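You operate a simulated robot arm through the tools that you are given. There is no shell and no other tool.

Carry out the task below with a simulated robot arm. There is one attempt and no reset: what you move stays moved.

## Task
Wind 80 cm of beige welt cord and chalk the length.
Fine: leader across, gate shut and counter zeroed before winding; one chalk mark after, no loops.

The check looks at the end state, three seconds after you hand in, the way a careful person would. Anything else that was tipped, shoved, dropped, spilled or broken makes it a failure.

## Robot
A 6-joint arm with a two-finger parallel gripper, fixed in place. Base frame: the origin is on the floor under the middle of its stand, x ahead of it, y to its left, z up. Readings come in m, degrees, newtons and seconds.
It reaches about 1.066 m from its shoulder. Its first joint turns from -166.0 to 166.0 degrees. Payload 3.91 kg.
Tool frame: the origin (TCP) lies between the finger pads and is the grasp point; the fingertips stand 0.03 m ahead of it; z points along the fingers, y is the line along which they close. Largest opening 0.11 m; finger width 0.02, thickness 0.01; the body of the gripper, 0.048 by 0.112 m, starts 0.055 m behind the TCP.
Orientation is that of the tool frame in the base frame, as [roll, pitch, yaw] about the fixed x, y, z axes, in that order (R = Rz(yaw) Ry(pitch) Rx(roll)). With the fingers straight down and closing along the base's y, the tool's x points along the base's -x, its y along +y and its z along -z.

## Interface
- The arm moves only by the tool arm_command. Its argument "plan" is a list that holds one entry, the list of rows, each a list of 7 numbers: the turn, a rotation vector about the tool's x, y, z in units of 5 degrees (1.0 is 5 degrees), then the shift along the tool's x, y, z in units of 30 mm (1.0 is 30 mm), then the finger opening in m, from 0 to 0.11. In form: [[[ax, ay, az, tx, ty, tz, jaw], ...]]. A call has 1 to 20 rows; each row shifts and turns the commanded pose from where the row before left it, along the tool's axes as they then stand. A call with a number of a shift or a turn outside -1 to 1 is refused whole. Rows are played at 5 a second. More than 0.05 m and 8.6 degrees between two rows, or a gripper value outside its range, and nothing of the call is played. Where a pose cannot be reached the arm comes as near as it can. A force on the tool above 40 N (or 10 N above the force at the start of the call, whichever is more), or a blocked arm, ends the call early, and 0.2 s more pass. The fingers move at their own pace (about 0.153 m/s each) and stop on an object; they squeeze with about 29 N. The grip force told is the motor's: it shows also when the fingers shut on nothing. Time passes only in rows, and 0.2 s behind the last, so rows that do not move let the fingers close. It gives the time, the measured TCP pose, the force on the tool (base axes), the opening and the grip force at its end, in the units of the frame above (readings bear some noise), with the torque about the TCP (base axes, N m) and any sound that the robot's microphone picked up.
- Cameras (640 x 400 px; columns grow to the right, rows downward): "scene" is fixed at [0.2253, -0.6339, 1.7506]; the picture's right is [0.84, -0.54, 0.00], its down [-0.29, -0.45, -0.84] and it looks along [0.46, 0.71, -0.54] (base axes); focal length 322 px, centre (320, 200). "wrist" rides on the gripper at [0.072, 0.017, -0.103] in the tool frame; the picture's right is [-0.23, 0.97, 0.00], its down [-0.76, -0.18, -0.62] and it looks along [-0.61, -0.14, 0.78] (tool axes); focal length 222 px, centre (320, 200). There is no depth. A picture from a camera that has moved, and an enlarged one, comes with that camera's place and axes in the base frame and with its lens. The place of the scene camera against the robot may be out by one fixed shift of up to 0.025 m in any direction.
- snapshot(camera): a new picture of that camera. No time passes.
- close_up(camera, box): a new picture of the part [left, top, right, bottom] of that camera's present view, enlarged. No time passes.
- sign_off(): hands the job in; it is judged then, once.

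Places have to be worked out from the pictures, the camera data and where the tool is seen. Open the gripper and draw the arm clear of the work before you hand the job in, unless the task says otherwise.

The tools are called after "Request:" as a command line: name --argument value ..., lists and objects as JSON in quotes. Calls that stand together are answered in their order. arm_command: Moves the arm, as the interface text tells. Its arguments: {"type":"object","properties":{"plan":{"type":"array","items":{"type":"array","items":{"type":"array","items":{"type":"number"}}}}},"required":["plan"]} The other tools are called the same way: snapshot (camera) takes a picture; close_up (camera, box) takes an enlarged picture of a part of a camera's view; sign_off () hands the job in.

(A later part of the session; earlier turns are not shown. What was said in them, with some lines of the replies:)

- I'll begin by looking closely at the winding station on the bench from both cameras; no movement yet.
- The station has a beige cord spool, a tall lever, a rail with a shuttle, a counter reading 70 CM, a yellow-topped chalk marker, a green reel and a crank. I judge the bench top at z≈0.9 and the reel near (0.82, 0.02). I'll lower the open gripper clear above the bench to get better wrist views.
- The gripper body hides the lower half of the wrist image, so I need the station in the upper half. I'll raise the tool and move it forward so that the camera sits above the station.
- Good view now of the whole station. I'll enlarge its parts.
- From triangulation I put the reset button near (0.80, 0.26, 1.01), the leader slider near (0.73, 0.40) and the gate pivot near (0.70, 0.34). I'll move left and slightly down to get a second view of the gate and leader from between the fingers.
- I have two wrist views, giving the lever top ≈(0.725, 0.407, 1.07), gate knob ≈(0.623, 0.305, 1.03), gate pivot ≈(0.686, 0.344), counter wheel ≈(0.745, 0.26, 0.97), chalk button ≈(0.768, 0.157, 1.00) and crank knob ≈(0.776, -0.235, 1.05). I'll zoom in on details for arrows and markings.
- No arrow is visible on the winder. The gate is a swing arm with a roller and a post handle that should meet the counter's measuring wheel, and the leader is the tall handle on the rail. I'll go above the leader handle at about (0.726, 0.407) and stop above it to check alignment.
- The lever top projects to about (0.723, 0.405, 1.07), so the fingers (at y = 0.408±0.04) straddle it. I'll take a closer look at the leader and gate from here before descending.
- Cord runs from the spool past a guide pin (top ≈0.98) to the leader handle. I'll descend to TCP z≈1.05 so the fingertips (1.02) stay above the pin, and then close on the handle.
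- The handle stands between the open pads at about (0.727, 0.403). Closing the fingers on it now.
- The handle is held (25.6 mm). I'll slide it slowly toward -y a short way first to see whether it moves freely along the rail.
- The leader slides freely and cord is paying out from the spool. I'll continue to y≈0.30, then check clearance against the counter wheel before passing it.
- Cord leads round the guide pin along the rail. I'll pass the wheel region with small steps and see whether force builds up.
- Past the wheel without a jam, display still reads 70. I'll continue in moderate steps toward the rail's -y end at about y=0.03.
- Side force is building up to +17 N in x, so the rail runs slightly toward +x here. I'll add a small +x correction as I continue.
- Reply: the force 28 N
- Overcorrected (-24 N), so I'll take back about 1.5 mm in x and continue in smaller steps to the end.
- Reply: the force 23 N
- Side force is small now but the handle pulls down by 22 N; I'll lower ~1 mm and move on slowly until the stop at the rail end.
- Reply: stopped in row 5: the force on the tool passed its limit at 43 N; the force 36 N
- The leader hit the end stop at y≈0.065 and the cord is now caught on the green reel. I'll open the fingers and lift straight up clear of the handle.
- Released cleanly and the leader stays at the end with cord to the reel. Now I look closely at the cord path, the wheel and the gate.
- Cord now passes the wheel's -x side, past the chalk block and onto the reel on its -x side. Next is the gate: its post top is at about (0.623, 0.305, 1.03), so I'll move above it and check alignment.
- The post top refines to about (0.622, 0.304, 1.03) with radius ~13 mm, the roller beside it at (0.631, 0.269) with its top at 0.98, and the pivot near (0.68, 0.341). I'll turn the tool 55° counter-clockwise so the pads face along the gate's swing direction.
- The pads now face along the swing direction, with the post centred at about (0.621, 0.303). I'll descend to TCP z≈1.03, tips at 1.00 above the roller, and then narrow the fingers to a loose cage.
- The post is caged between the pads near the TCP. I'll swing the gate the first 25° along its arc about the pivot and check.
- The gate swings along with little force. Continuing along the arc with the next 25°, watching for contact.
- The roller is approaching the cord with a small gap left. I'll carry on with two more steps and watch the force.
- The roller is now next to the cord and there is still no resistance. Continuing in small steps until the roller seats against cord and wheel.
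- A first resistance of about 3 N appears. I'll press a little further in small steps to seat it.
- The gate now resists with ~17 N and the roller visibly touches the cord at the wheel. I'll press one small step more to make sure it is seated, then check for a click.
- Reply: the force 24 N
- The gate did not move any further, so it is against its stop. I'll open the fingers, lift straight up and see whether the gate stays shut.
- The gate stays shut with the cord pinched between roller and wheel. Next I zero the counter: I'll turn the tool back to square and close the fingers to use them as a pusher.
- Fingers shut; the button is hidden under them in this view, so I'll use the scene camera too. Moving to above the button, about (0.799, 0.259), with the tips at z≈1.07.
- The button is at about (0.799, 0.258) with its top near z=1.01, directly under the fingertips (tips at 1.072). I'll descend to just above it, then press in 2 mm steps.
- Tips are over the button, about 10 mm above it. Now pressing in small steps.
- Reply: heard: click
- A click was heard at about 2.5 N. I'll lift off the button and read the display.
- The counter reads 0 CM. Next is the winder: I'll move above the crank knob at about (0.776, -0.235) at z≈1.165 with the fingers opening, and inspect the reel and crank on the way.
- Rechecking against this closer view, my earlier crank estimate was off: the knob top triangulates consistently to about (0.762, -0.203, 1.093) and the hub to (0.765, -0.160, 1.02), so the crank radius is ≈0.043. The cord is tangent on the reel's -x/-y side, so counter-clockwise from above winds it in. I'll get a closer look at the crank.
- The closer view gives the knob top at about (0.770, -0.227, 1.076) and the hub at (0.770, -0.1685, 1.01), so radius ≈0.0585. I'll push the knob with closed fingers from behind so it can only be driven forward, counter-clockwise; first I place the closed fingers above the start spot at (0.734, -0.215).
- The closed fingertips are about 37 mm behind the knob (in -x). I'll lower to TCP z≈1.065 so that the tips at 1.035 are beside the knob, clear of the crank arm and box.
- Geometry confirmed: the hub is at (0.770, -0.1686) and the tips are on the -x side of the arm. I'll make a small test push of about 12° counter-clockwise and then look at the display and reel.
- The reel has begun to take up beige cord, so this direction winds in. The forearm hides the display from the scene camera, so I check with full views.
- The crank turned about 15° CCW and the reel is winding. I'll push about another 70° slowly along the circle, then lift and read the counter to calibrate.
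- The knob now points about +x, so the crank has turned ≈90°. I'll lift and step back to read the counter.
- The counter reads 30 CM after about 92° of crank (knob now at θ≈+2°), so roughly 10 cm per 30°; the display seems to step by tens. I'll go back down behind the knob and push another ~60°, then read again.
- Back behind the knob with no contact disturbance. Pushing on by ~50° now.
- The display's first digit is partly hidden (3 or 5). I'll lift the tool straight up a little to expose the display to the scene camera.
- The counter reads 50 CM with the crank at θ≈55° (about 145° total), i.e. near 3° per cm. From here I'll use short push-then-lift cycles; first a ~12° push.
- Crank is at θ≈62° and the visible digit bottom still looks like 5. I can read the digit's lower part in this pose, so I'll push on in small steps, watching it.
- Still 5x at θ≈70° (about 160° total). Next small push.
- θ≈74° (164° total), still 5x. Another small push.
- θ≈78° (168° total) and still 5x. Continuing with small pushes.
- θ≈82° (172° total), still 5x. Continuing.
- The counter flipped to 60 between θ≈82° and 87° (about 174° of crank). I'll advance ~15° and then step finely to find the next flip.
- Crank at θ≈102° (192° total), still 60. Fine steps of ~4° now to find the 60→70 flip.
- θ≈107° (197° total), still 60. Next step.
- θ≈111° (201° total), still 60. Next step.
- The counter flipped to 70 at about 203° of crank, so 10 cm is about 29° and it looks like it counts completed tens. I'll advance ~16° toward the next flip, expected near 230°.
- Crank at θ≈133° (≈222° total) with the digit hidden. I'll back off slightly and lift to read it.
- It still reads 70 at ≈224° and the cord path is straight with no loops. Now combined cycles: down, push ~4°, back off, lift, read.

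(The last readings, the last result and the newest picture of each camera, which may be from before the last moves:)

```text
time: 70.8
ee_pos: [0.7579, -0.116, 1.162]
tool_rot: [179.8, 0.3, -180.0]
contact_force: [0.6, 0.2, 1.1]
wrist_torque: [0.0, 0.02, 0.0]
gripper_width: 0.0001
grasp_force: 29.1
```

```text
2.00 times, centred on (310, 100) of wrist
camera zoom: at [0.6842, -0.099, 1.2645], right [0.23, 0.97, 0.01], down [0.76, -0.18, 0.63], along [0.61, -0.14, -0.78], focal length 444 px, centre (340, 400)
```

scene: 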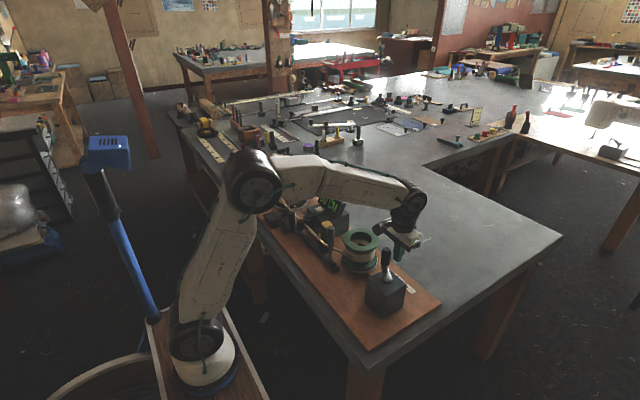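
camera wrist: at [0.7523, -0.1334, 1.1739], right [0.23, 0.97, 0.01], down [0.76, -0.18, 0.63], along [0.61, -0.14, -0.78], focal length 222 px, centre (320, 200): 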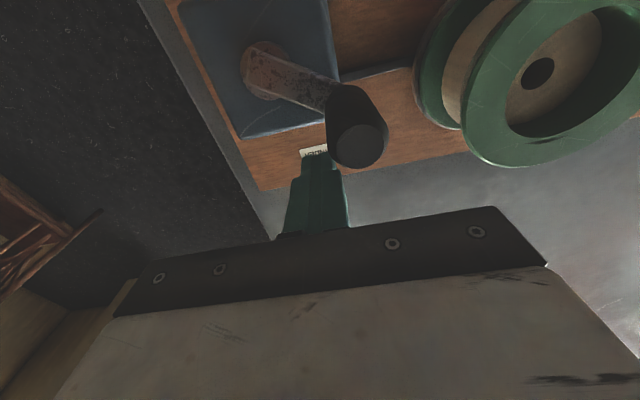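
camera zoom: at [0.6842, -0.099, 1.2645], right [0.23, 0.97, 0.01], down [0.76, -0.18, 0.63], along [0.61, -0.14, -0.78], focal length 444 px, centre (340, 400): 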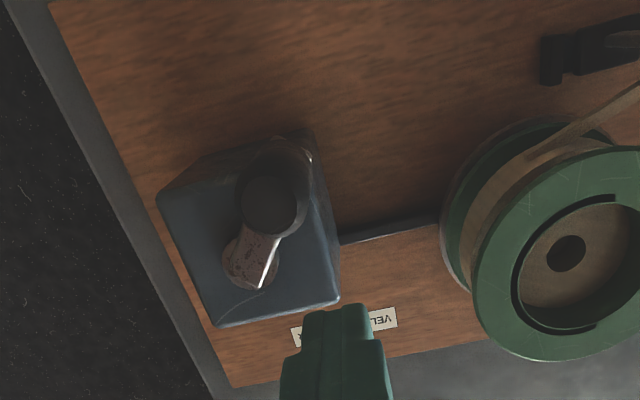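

The counter now reads 80 CM, just after the flip; my angle record fits a counter showing completed tens (~80–81 cm wound). No more cranking. Next is the chalk marker's yellow button at about (0.766, 0.156, 1.01); I'll move above it with closed fingers at a safe height.

Request:
arm_command --plan '[[[0, 0, 0, 0, 0.6, -0.3, 0], [0, 0, 0, -0.03, 1, 0, 0], [0, 0, 0, -0.03, 1, 0, 0], [0, 0, 0, -0.03, 1, 0, 0], [0, 0, 0, -0.03, 1, 0, 0], [0, 0, 0, -0.03, 1, 0, 0], [0, 0, 0, -0.03, 1, 0, 0], [0, 0, 0, -0.03, 1, 0, 0], [0, 0, 0, -0.03, 1, 0, 0], [0, 0, 0, -0.03, 0.47, 0, 0], [0, 0, 0, 0, 0, 0, 0]]]'

Request:
close_up --camera "wrist" --box '[220, 40, 420, 200]'

Request:
close_up --camera "scene" --box '[290, 170, 390, 260]'

```text
time: 73.2
ee_pos: [0.7661, 0.1565, 1.1725]
tool_rot: [179.8, 0.5, -180.0]
contact_force: [0.4, 0.7, -0.1]
wrist_torque: [0.0, -0.01, -0.03]
gripper_width: 0.0002
grasp_force: 28.9
```

```text
2.50 times, centred on (320, 120) of wrist
camera zoom: at [0.6916, 0.1721, 1.2758], right [0.23, 0.97, 0.01], down [0.76, -0.18, 0.63], along [0.61, -0.14, -0.78], focal length 555 px, centre (320, 400)
```

zoom: 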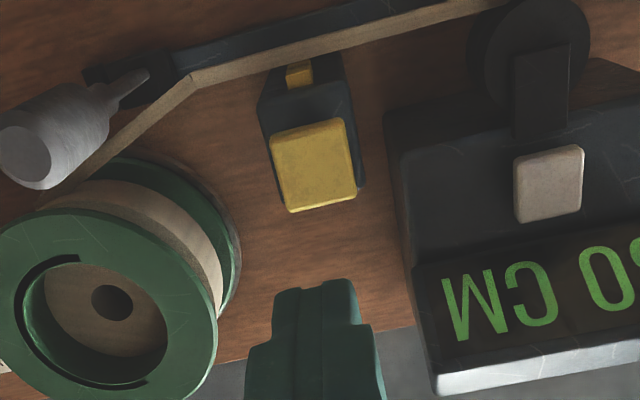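

```text
4.44 times, centred on (340, 215) of scene
camera zoom: at [0.2253, -0.6339, 1.7506], right [0.84, -0.54, 0.0], down [-0.29, -0.45, -0.84], along [0.46, 0.71, -0.54], focal length 1431 px, centre (231, 133)
```

zoom: 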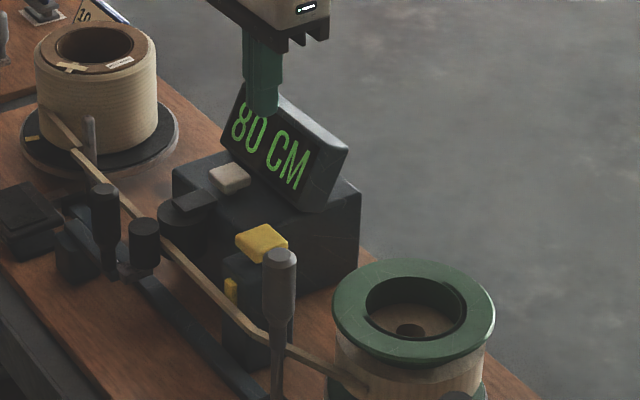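

The display still reads 80 and the yellow button centre is at about (0.766, 0.1525). I'll shift 3 mm in y and descend to just above it.

Request:
arm_command --plan '[[[0, 0, 0, 0, -0.12, 0.9, 0], [0, 0, 0, 0, 0, 0.9, 0], [0, 0, 0, 0, 0, 0.9, 0], [0, 0, 0, 0, 0, 0.9, 0], [0, 0, 0, 0, 0, 0, 0]]]'

Request:
close_up --camera "wrist" --box '[220, 80, 420, 240]'

Request:
close_up --camera "scene" --box '[300, 180, 380, 250]'

```text
time: 74.4
ee_pos: [0.7658, 0.1537, 1.063]
tool_rot: [179.8, 0.4, -180.0]
contact_force: [0.0, 0.9, -0.3]
wrist_torque: [-0.01, 0.01, -0.02]
gripper_width: 0.0001
grasp_force: 29.1
```

```text
2.50 times, centred on (320, 160) of wrist
camera zoom: at [0.6921, 0.1693, 1.1656], right [0.23, 0.97, 0.01], down [0.76, -0.18, 0.63], along [0.61, -0.14, -0.78], focal length 555 px, centre (320, 300)
```

zoom: 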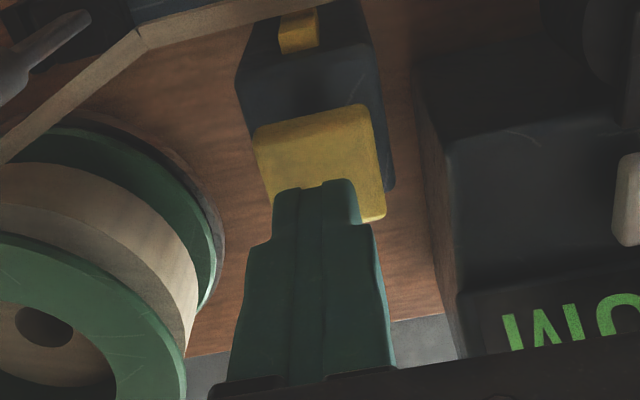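

```text
5.71 times, centred on (340, 215) of scene
camera zoom: at [0.2253, -0.6339, 1.7506], right [0.84, -0.54, 0.0], down [-0.29, -0.45, -0.84], along [0.46, 0.71, -0.54], focal length 1839 px, centre (206, 114)
```

zoom: 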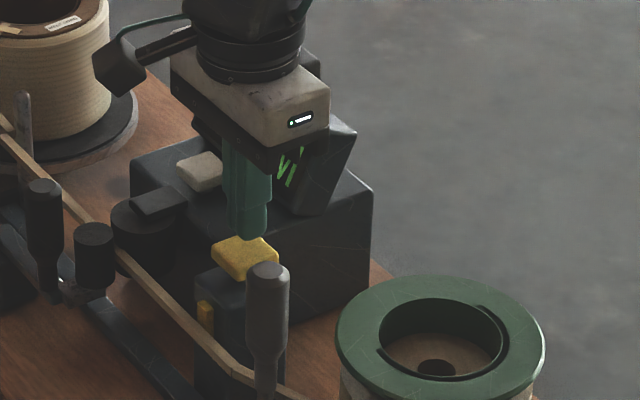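

Tips are centred over the button, about 20 mm above it. Now a single slow press in small steps.

Request:
arm_command --plan '[[[0, 0, 0, 0, 0, 0.3, 0], [0, 0, 0, 0, 0, 0.2, 0], [0, 0, 0, 0, 0, 0.1, 0], [0, 0, 0, 0, 0, 0.1, 0], [0, 0, 0, 0, 0, 0.08, 0], [0, 0, 0, 0, 0, 0.08, 0], [0, 0, 0, 0, 0, 0, 0]]]'

Request:
close_up --camera "wrist" --box '[220, 80, 420, 240]'

Request:
close_up --camera "scene" --box '[300, 180, 380, 250]'

```text
time: 76.0
ee_pos: [0.7657, 0.1536, 1.0391]
tool_rot: [179.8, 0.5, 180.0]
contact_force: [-3.1, -1.0, 12.1]
wrist_torque: [-0.05, 0.14, 0.0]
gripper_width: 0.0
grasp_force: 29.2
heard: click
```

```text
2.50 times, centred on (320, 160) of wrist
camera zoom: at [0.6932, 0.1696, 1.1411], right [0.23, 0.97, 0.01], down [0.76, -0.18, 0.63], along [0.61, -0.14, -0.78], focal length 555 px, centre (320, 300)
```

zoom: 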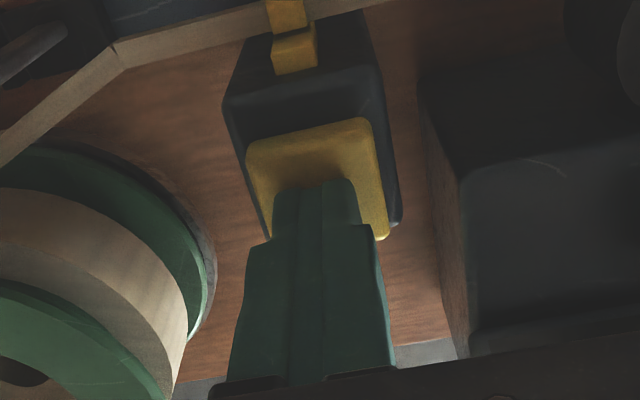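

```text
5.71 times, centred on (340, 215) of scene
camera zoom: at [0.2253, -0.6339, 1.7506], right [0.84, -0.54, 0.0], down [-0.29, -0.45, -0.84], along [0.46, 0.71, -0.54], focal length 1839 px, centre (206, 114)
```

zoom: 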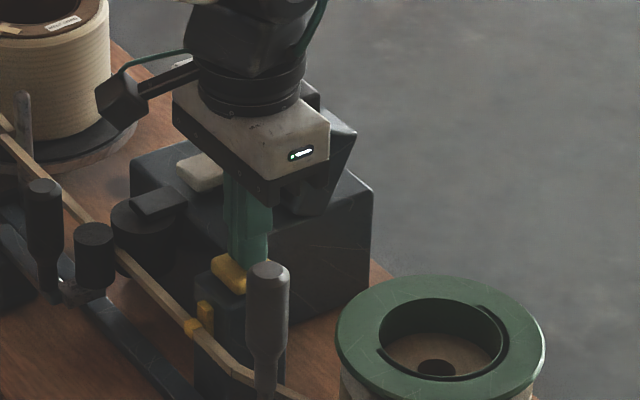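

A click was heard and a yellow chalk mark now shows on the cord beside the marker. I'll lift straight off and check the result.

Request:
arm_command --plan '[[[0, 0, 0, 0, 0, -0.5, 0], [0, 0, 0, 0, 0, -1, 0], [0, 0, 0, 0, 0, -1, 0], [0, 0, 0, 0, 0, -1, 0], [0, 0, 0, 0, 0, -1, 0], [0, 0, 0, 0, 0, -1, 0.05], [0, 0, 0, 0.3, 0, -1, 0.11], [0, 0, 0, 0.5, 0, -1, 0.11], [0, 0, 0, 0, 0, 0, 0.11]]]'

Request:
snapshot --camera "wrist"

Request:
close_up --camera "scene" --box '[260, 165, 400, 285]'

Request:
close_up --camera "scene" --box '[295, 190, 355, 250]'

```text
time: 78.0
ee_pos: [0.7407, 0.155, 1.2636]
tool_rot: [179.8, 0.4, -179.9]
contact_force: [0.4, 0.3, -0.4]
wrist_torque: [-0.01, 0.01, 0.01]
gripper_width: 0.11
grasp_force: 0.1
```

```text
taken
camera wrist: at [0.6669, 0.1704, 1.3656], right [0.23, 0.97, 0.01], down [0.76, -0.18, 0.63], along [0.61, -0.14, -0.78], focal length 222 px, centre (320, 200)
```

wrist: 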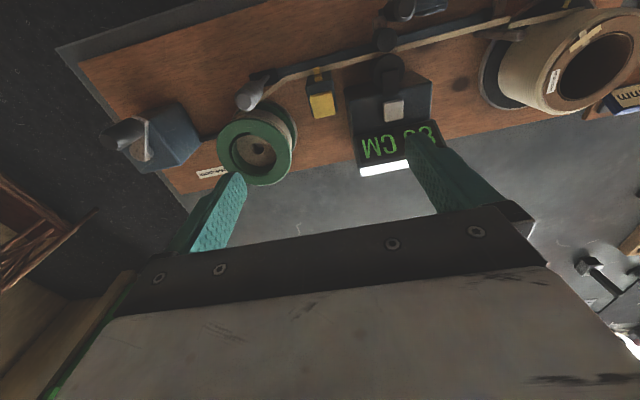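

```text
3.33 times, centred on (330, 225) of scene
camera zoom: at [0.2253, -0.6339, 1.7506], right [0.84, -0.54, 0.0], down [-0.29, -0.45, -0.84], along [0.46, 0.71, -0.54], focal length 1073 px, centre (287, 117)
```

zoom: 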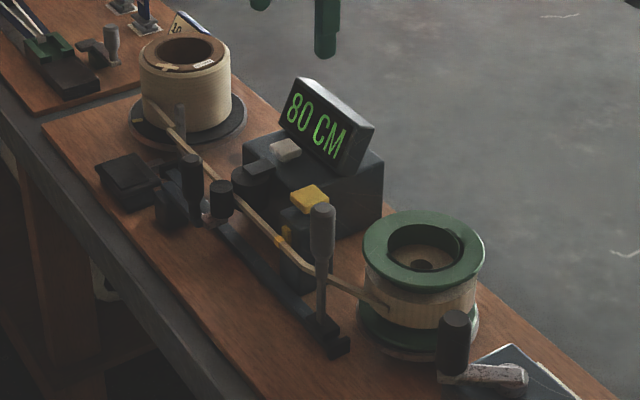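

```text
6.67 times, centred on (325, 220) of scene
camera zoom: at [0.2253, -0.6339, 1.7506], right [0.84, -0.54, 0.0], down [-0.29, -0.45, -0.84], along [0.46, 0.71, -0.54], focal length 2146 px, centre (287, 67)
```

zoom: 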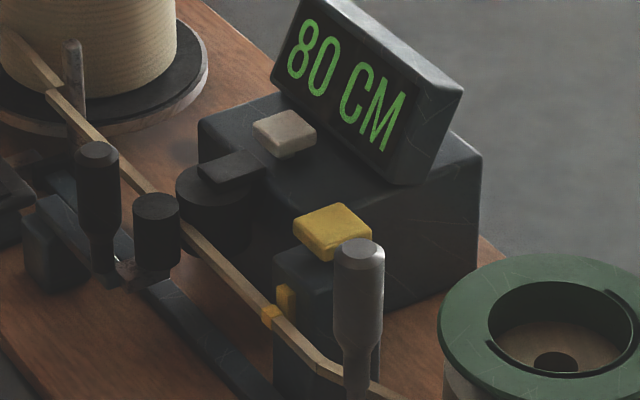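

Display reads 80 CM, there is one chalk mark on the cord, the gate is shut, the leader is across and no loops are visible. I'll draw the open gripper back near its starting pose, clear of the work.

Request:
arm_command --plan '[[[0, 0, 0, 0.8, 0, -0.5, 0.11], [0, 0, 0, 0.9, 0, -0.5, 0.11], [0, 0, 0, 0.9, 0, -0.4, 0.11], [0, 0, 0, 0.9, 0, -0.4, 0.11], [0, 0, 0, 0.9, 0.1, -0.4, 0.11], [0, 0, 0, 0.9, 0.2, -0.4, 0.11], [0, 0, 0, 0.9, 0.2, -0.4, 0.11], [0, 0, 0, 0.9, 0.2, -0.4, 0.11], [0, 0, 0, 0.9, 0.2, -0.4, 0.11], [0, 0, 0, 0.9, 0.2, -0.3, 0.11], [0, 0, 0, 0, 0, 0, 0.11]]]'

Request:
snapshot --camera "scene"

Request:
close_up --camera "scene" --box '[250, 165, 410, 315]'

```text
time: 80.4
ee_pos: [0.4747, 0.1876, 1.3849]
tool_rot: [179.9, 0.4, -180.0]
contact_force: [-0.1, 0.2, 0.9]
wrist_torque: [0.0, -0.03, -0.02]
gripper_width: 0.1103
grasp_force: 0.0
```

```text
taken
```

scene: 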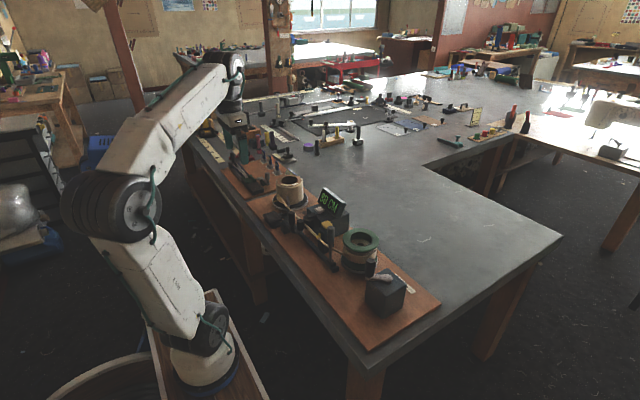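

```text
2.67 times, centred on (330, 240) of scene
camera zoom: at [0.2253, -0.6339, 1.7506], right [0.84, -0.54, 0.0], down [-0.29, -0.45, -0.84], along [0.46, 0.71, -0.54], focal length 858 px, centre (293, 93)
```

zoom: 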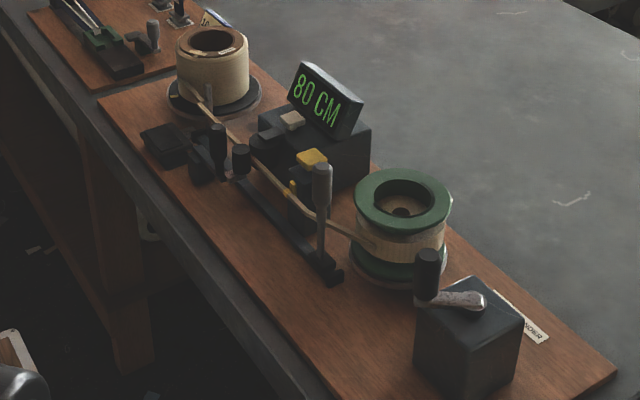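

The arm is clear with the gripper open. The counter reads 80 CM, the leader is across, the gate is shut, there is one chalk mark and no loops, and nothing else has moved, so I'm handing in.

Request:
sign_off

```text
The job is handed in.
```

I wound the beige welt cord to a counter reading of 80 CM and put one chalk mark on it. The job is handed in.

- **Setup:** I slid the leader across to its end stop, where the cord caught on the green reel. I then shut the gate against the counter wheel and zeroed the counter (it had read 70 CM).
- **Winding:** I only ever pushed the crank forward, and I stopped just after the display changed to 80.
- **Length:** The display moves in tens. From the crank angle I judge that about 80–81 cm is wound. If the counter rounds to the nearest ten instead of showing completed tens, it could be as little as 75–77 cm, but the crank readings fit that poorly.
- **Chalk:** I pressed the marker once. I heard one click, and one yellow mark shows on the cord beside it.
- **End state:** The last pictures show the cord straight with no loops and the gate still shut. Nothing else looks tipped or moved. The gripper is open and the arm is drawn back clear of the work.
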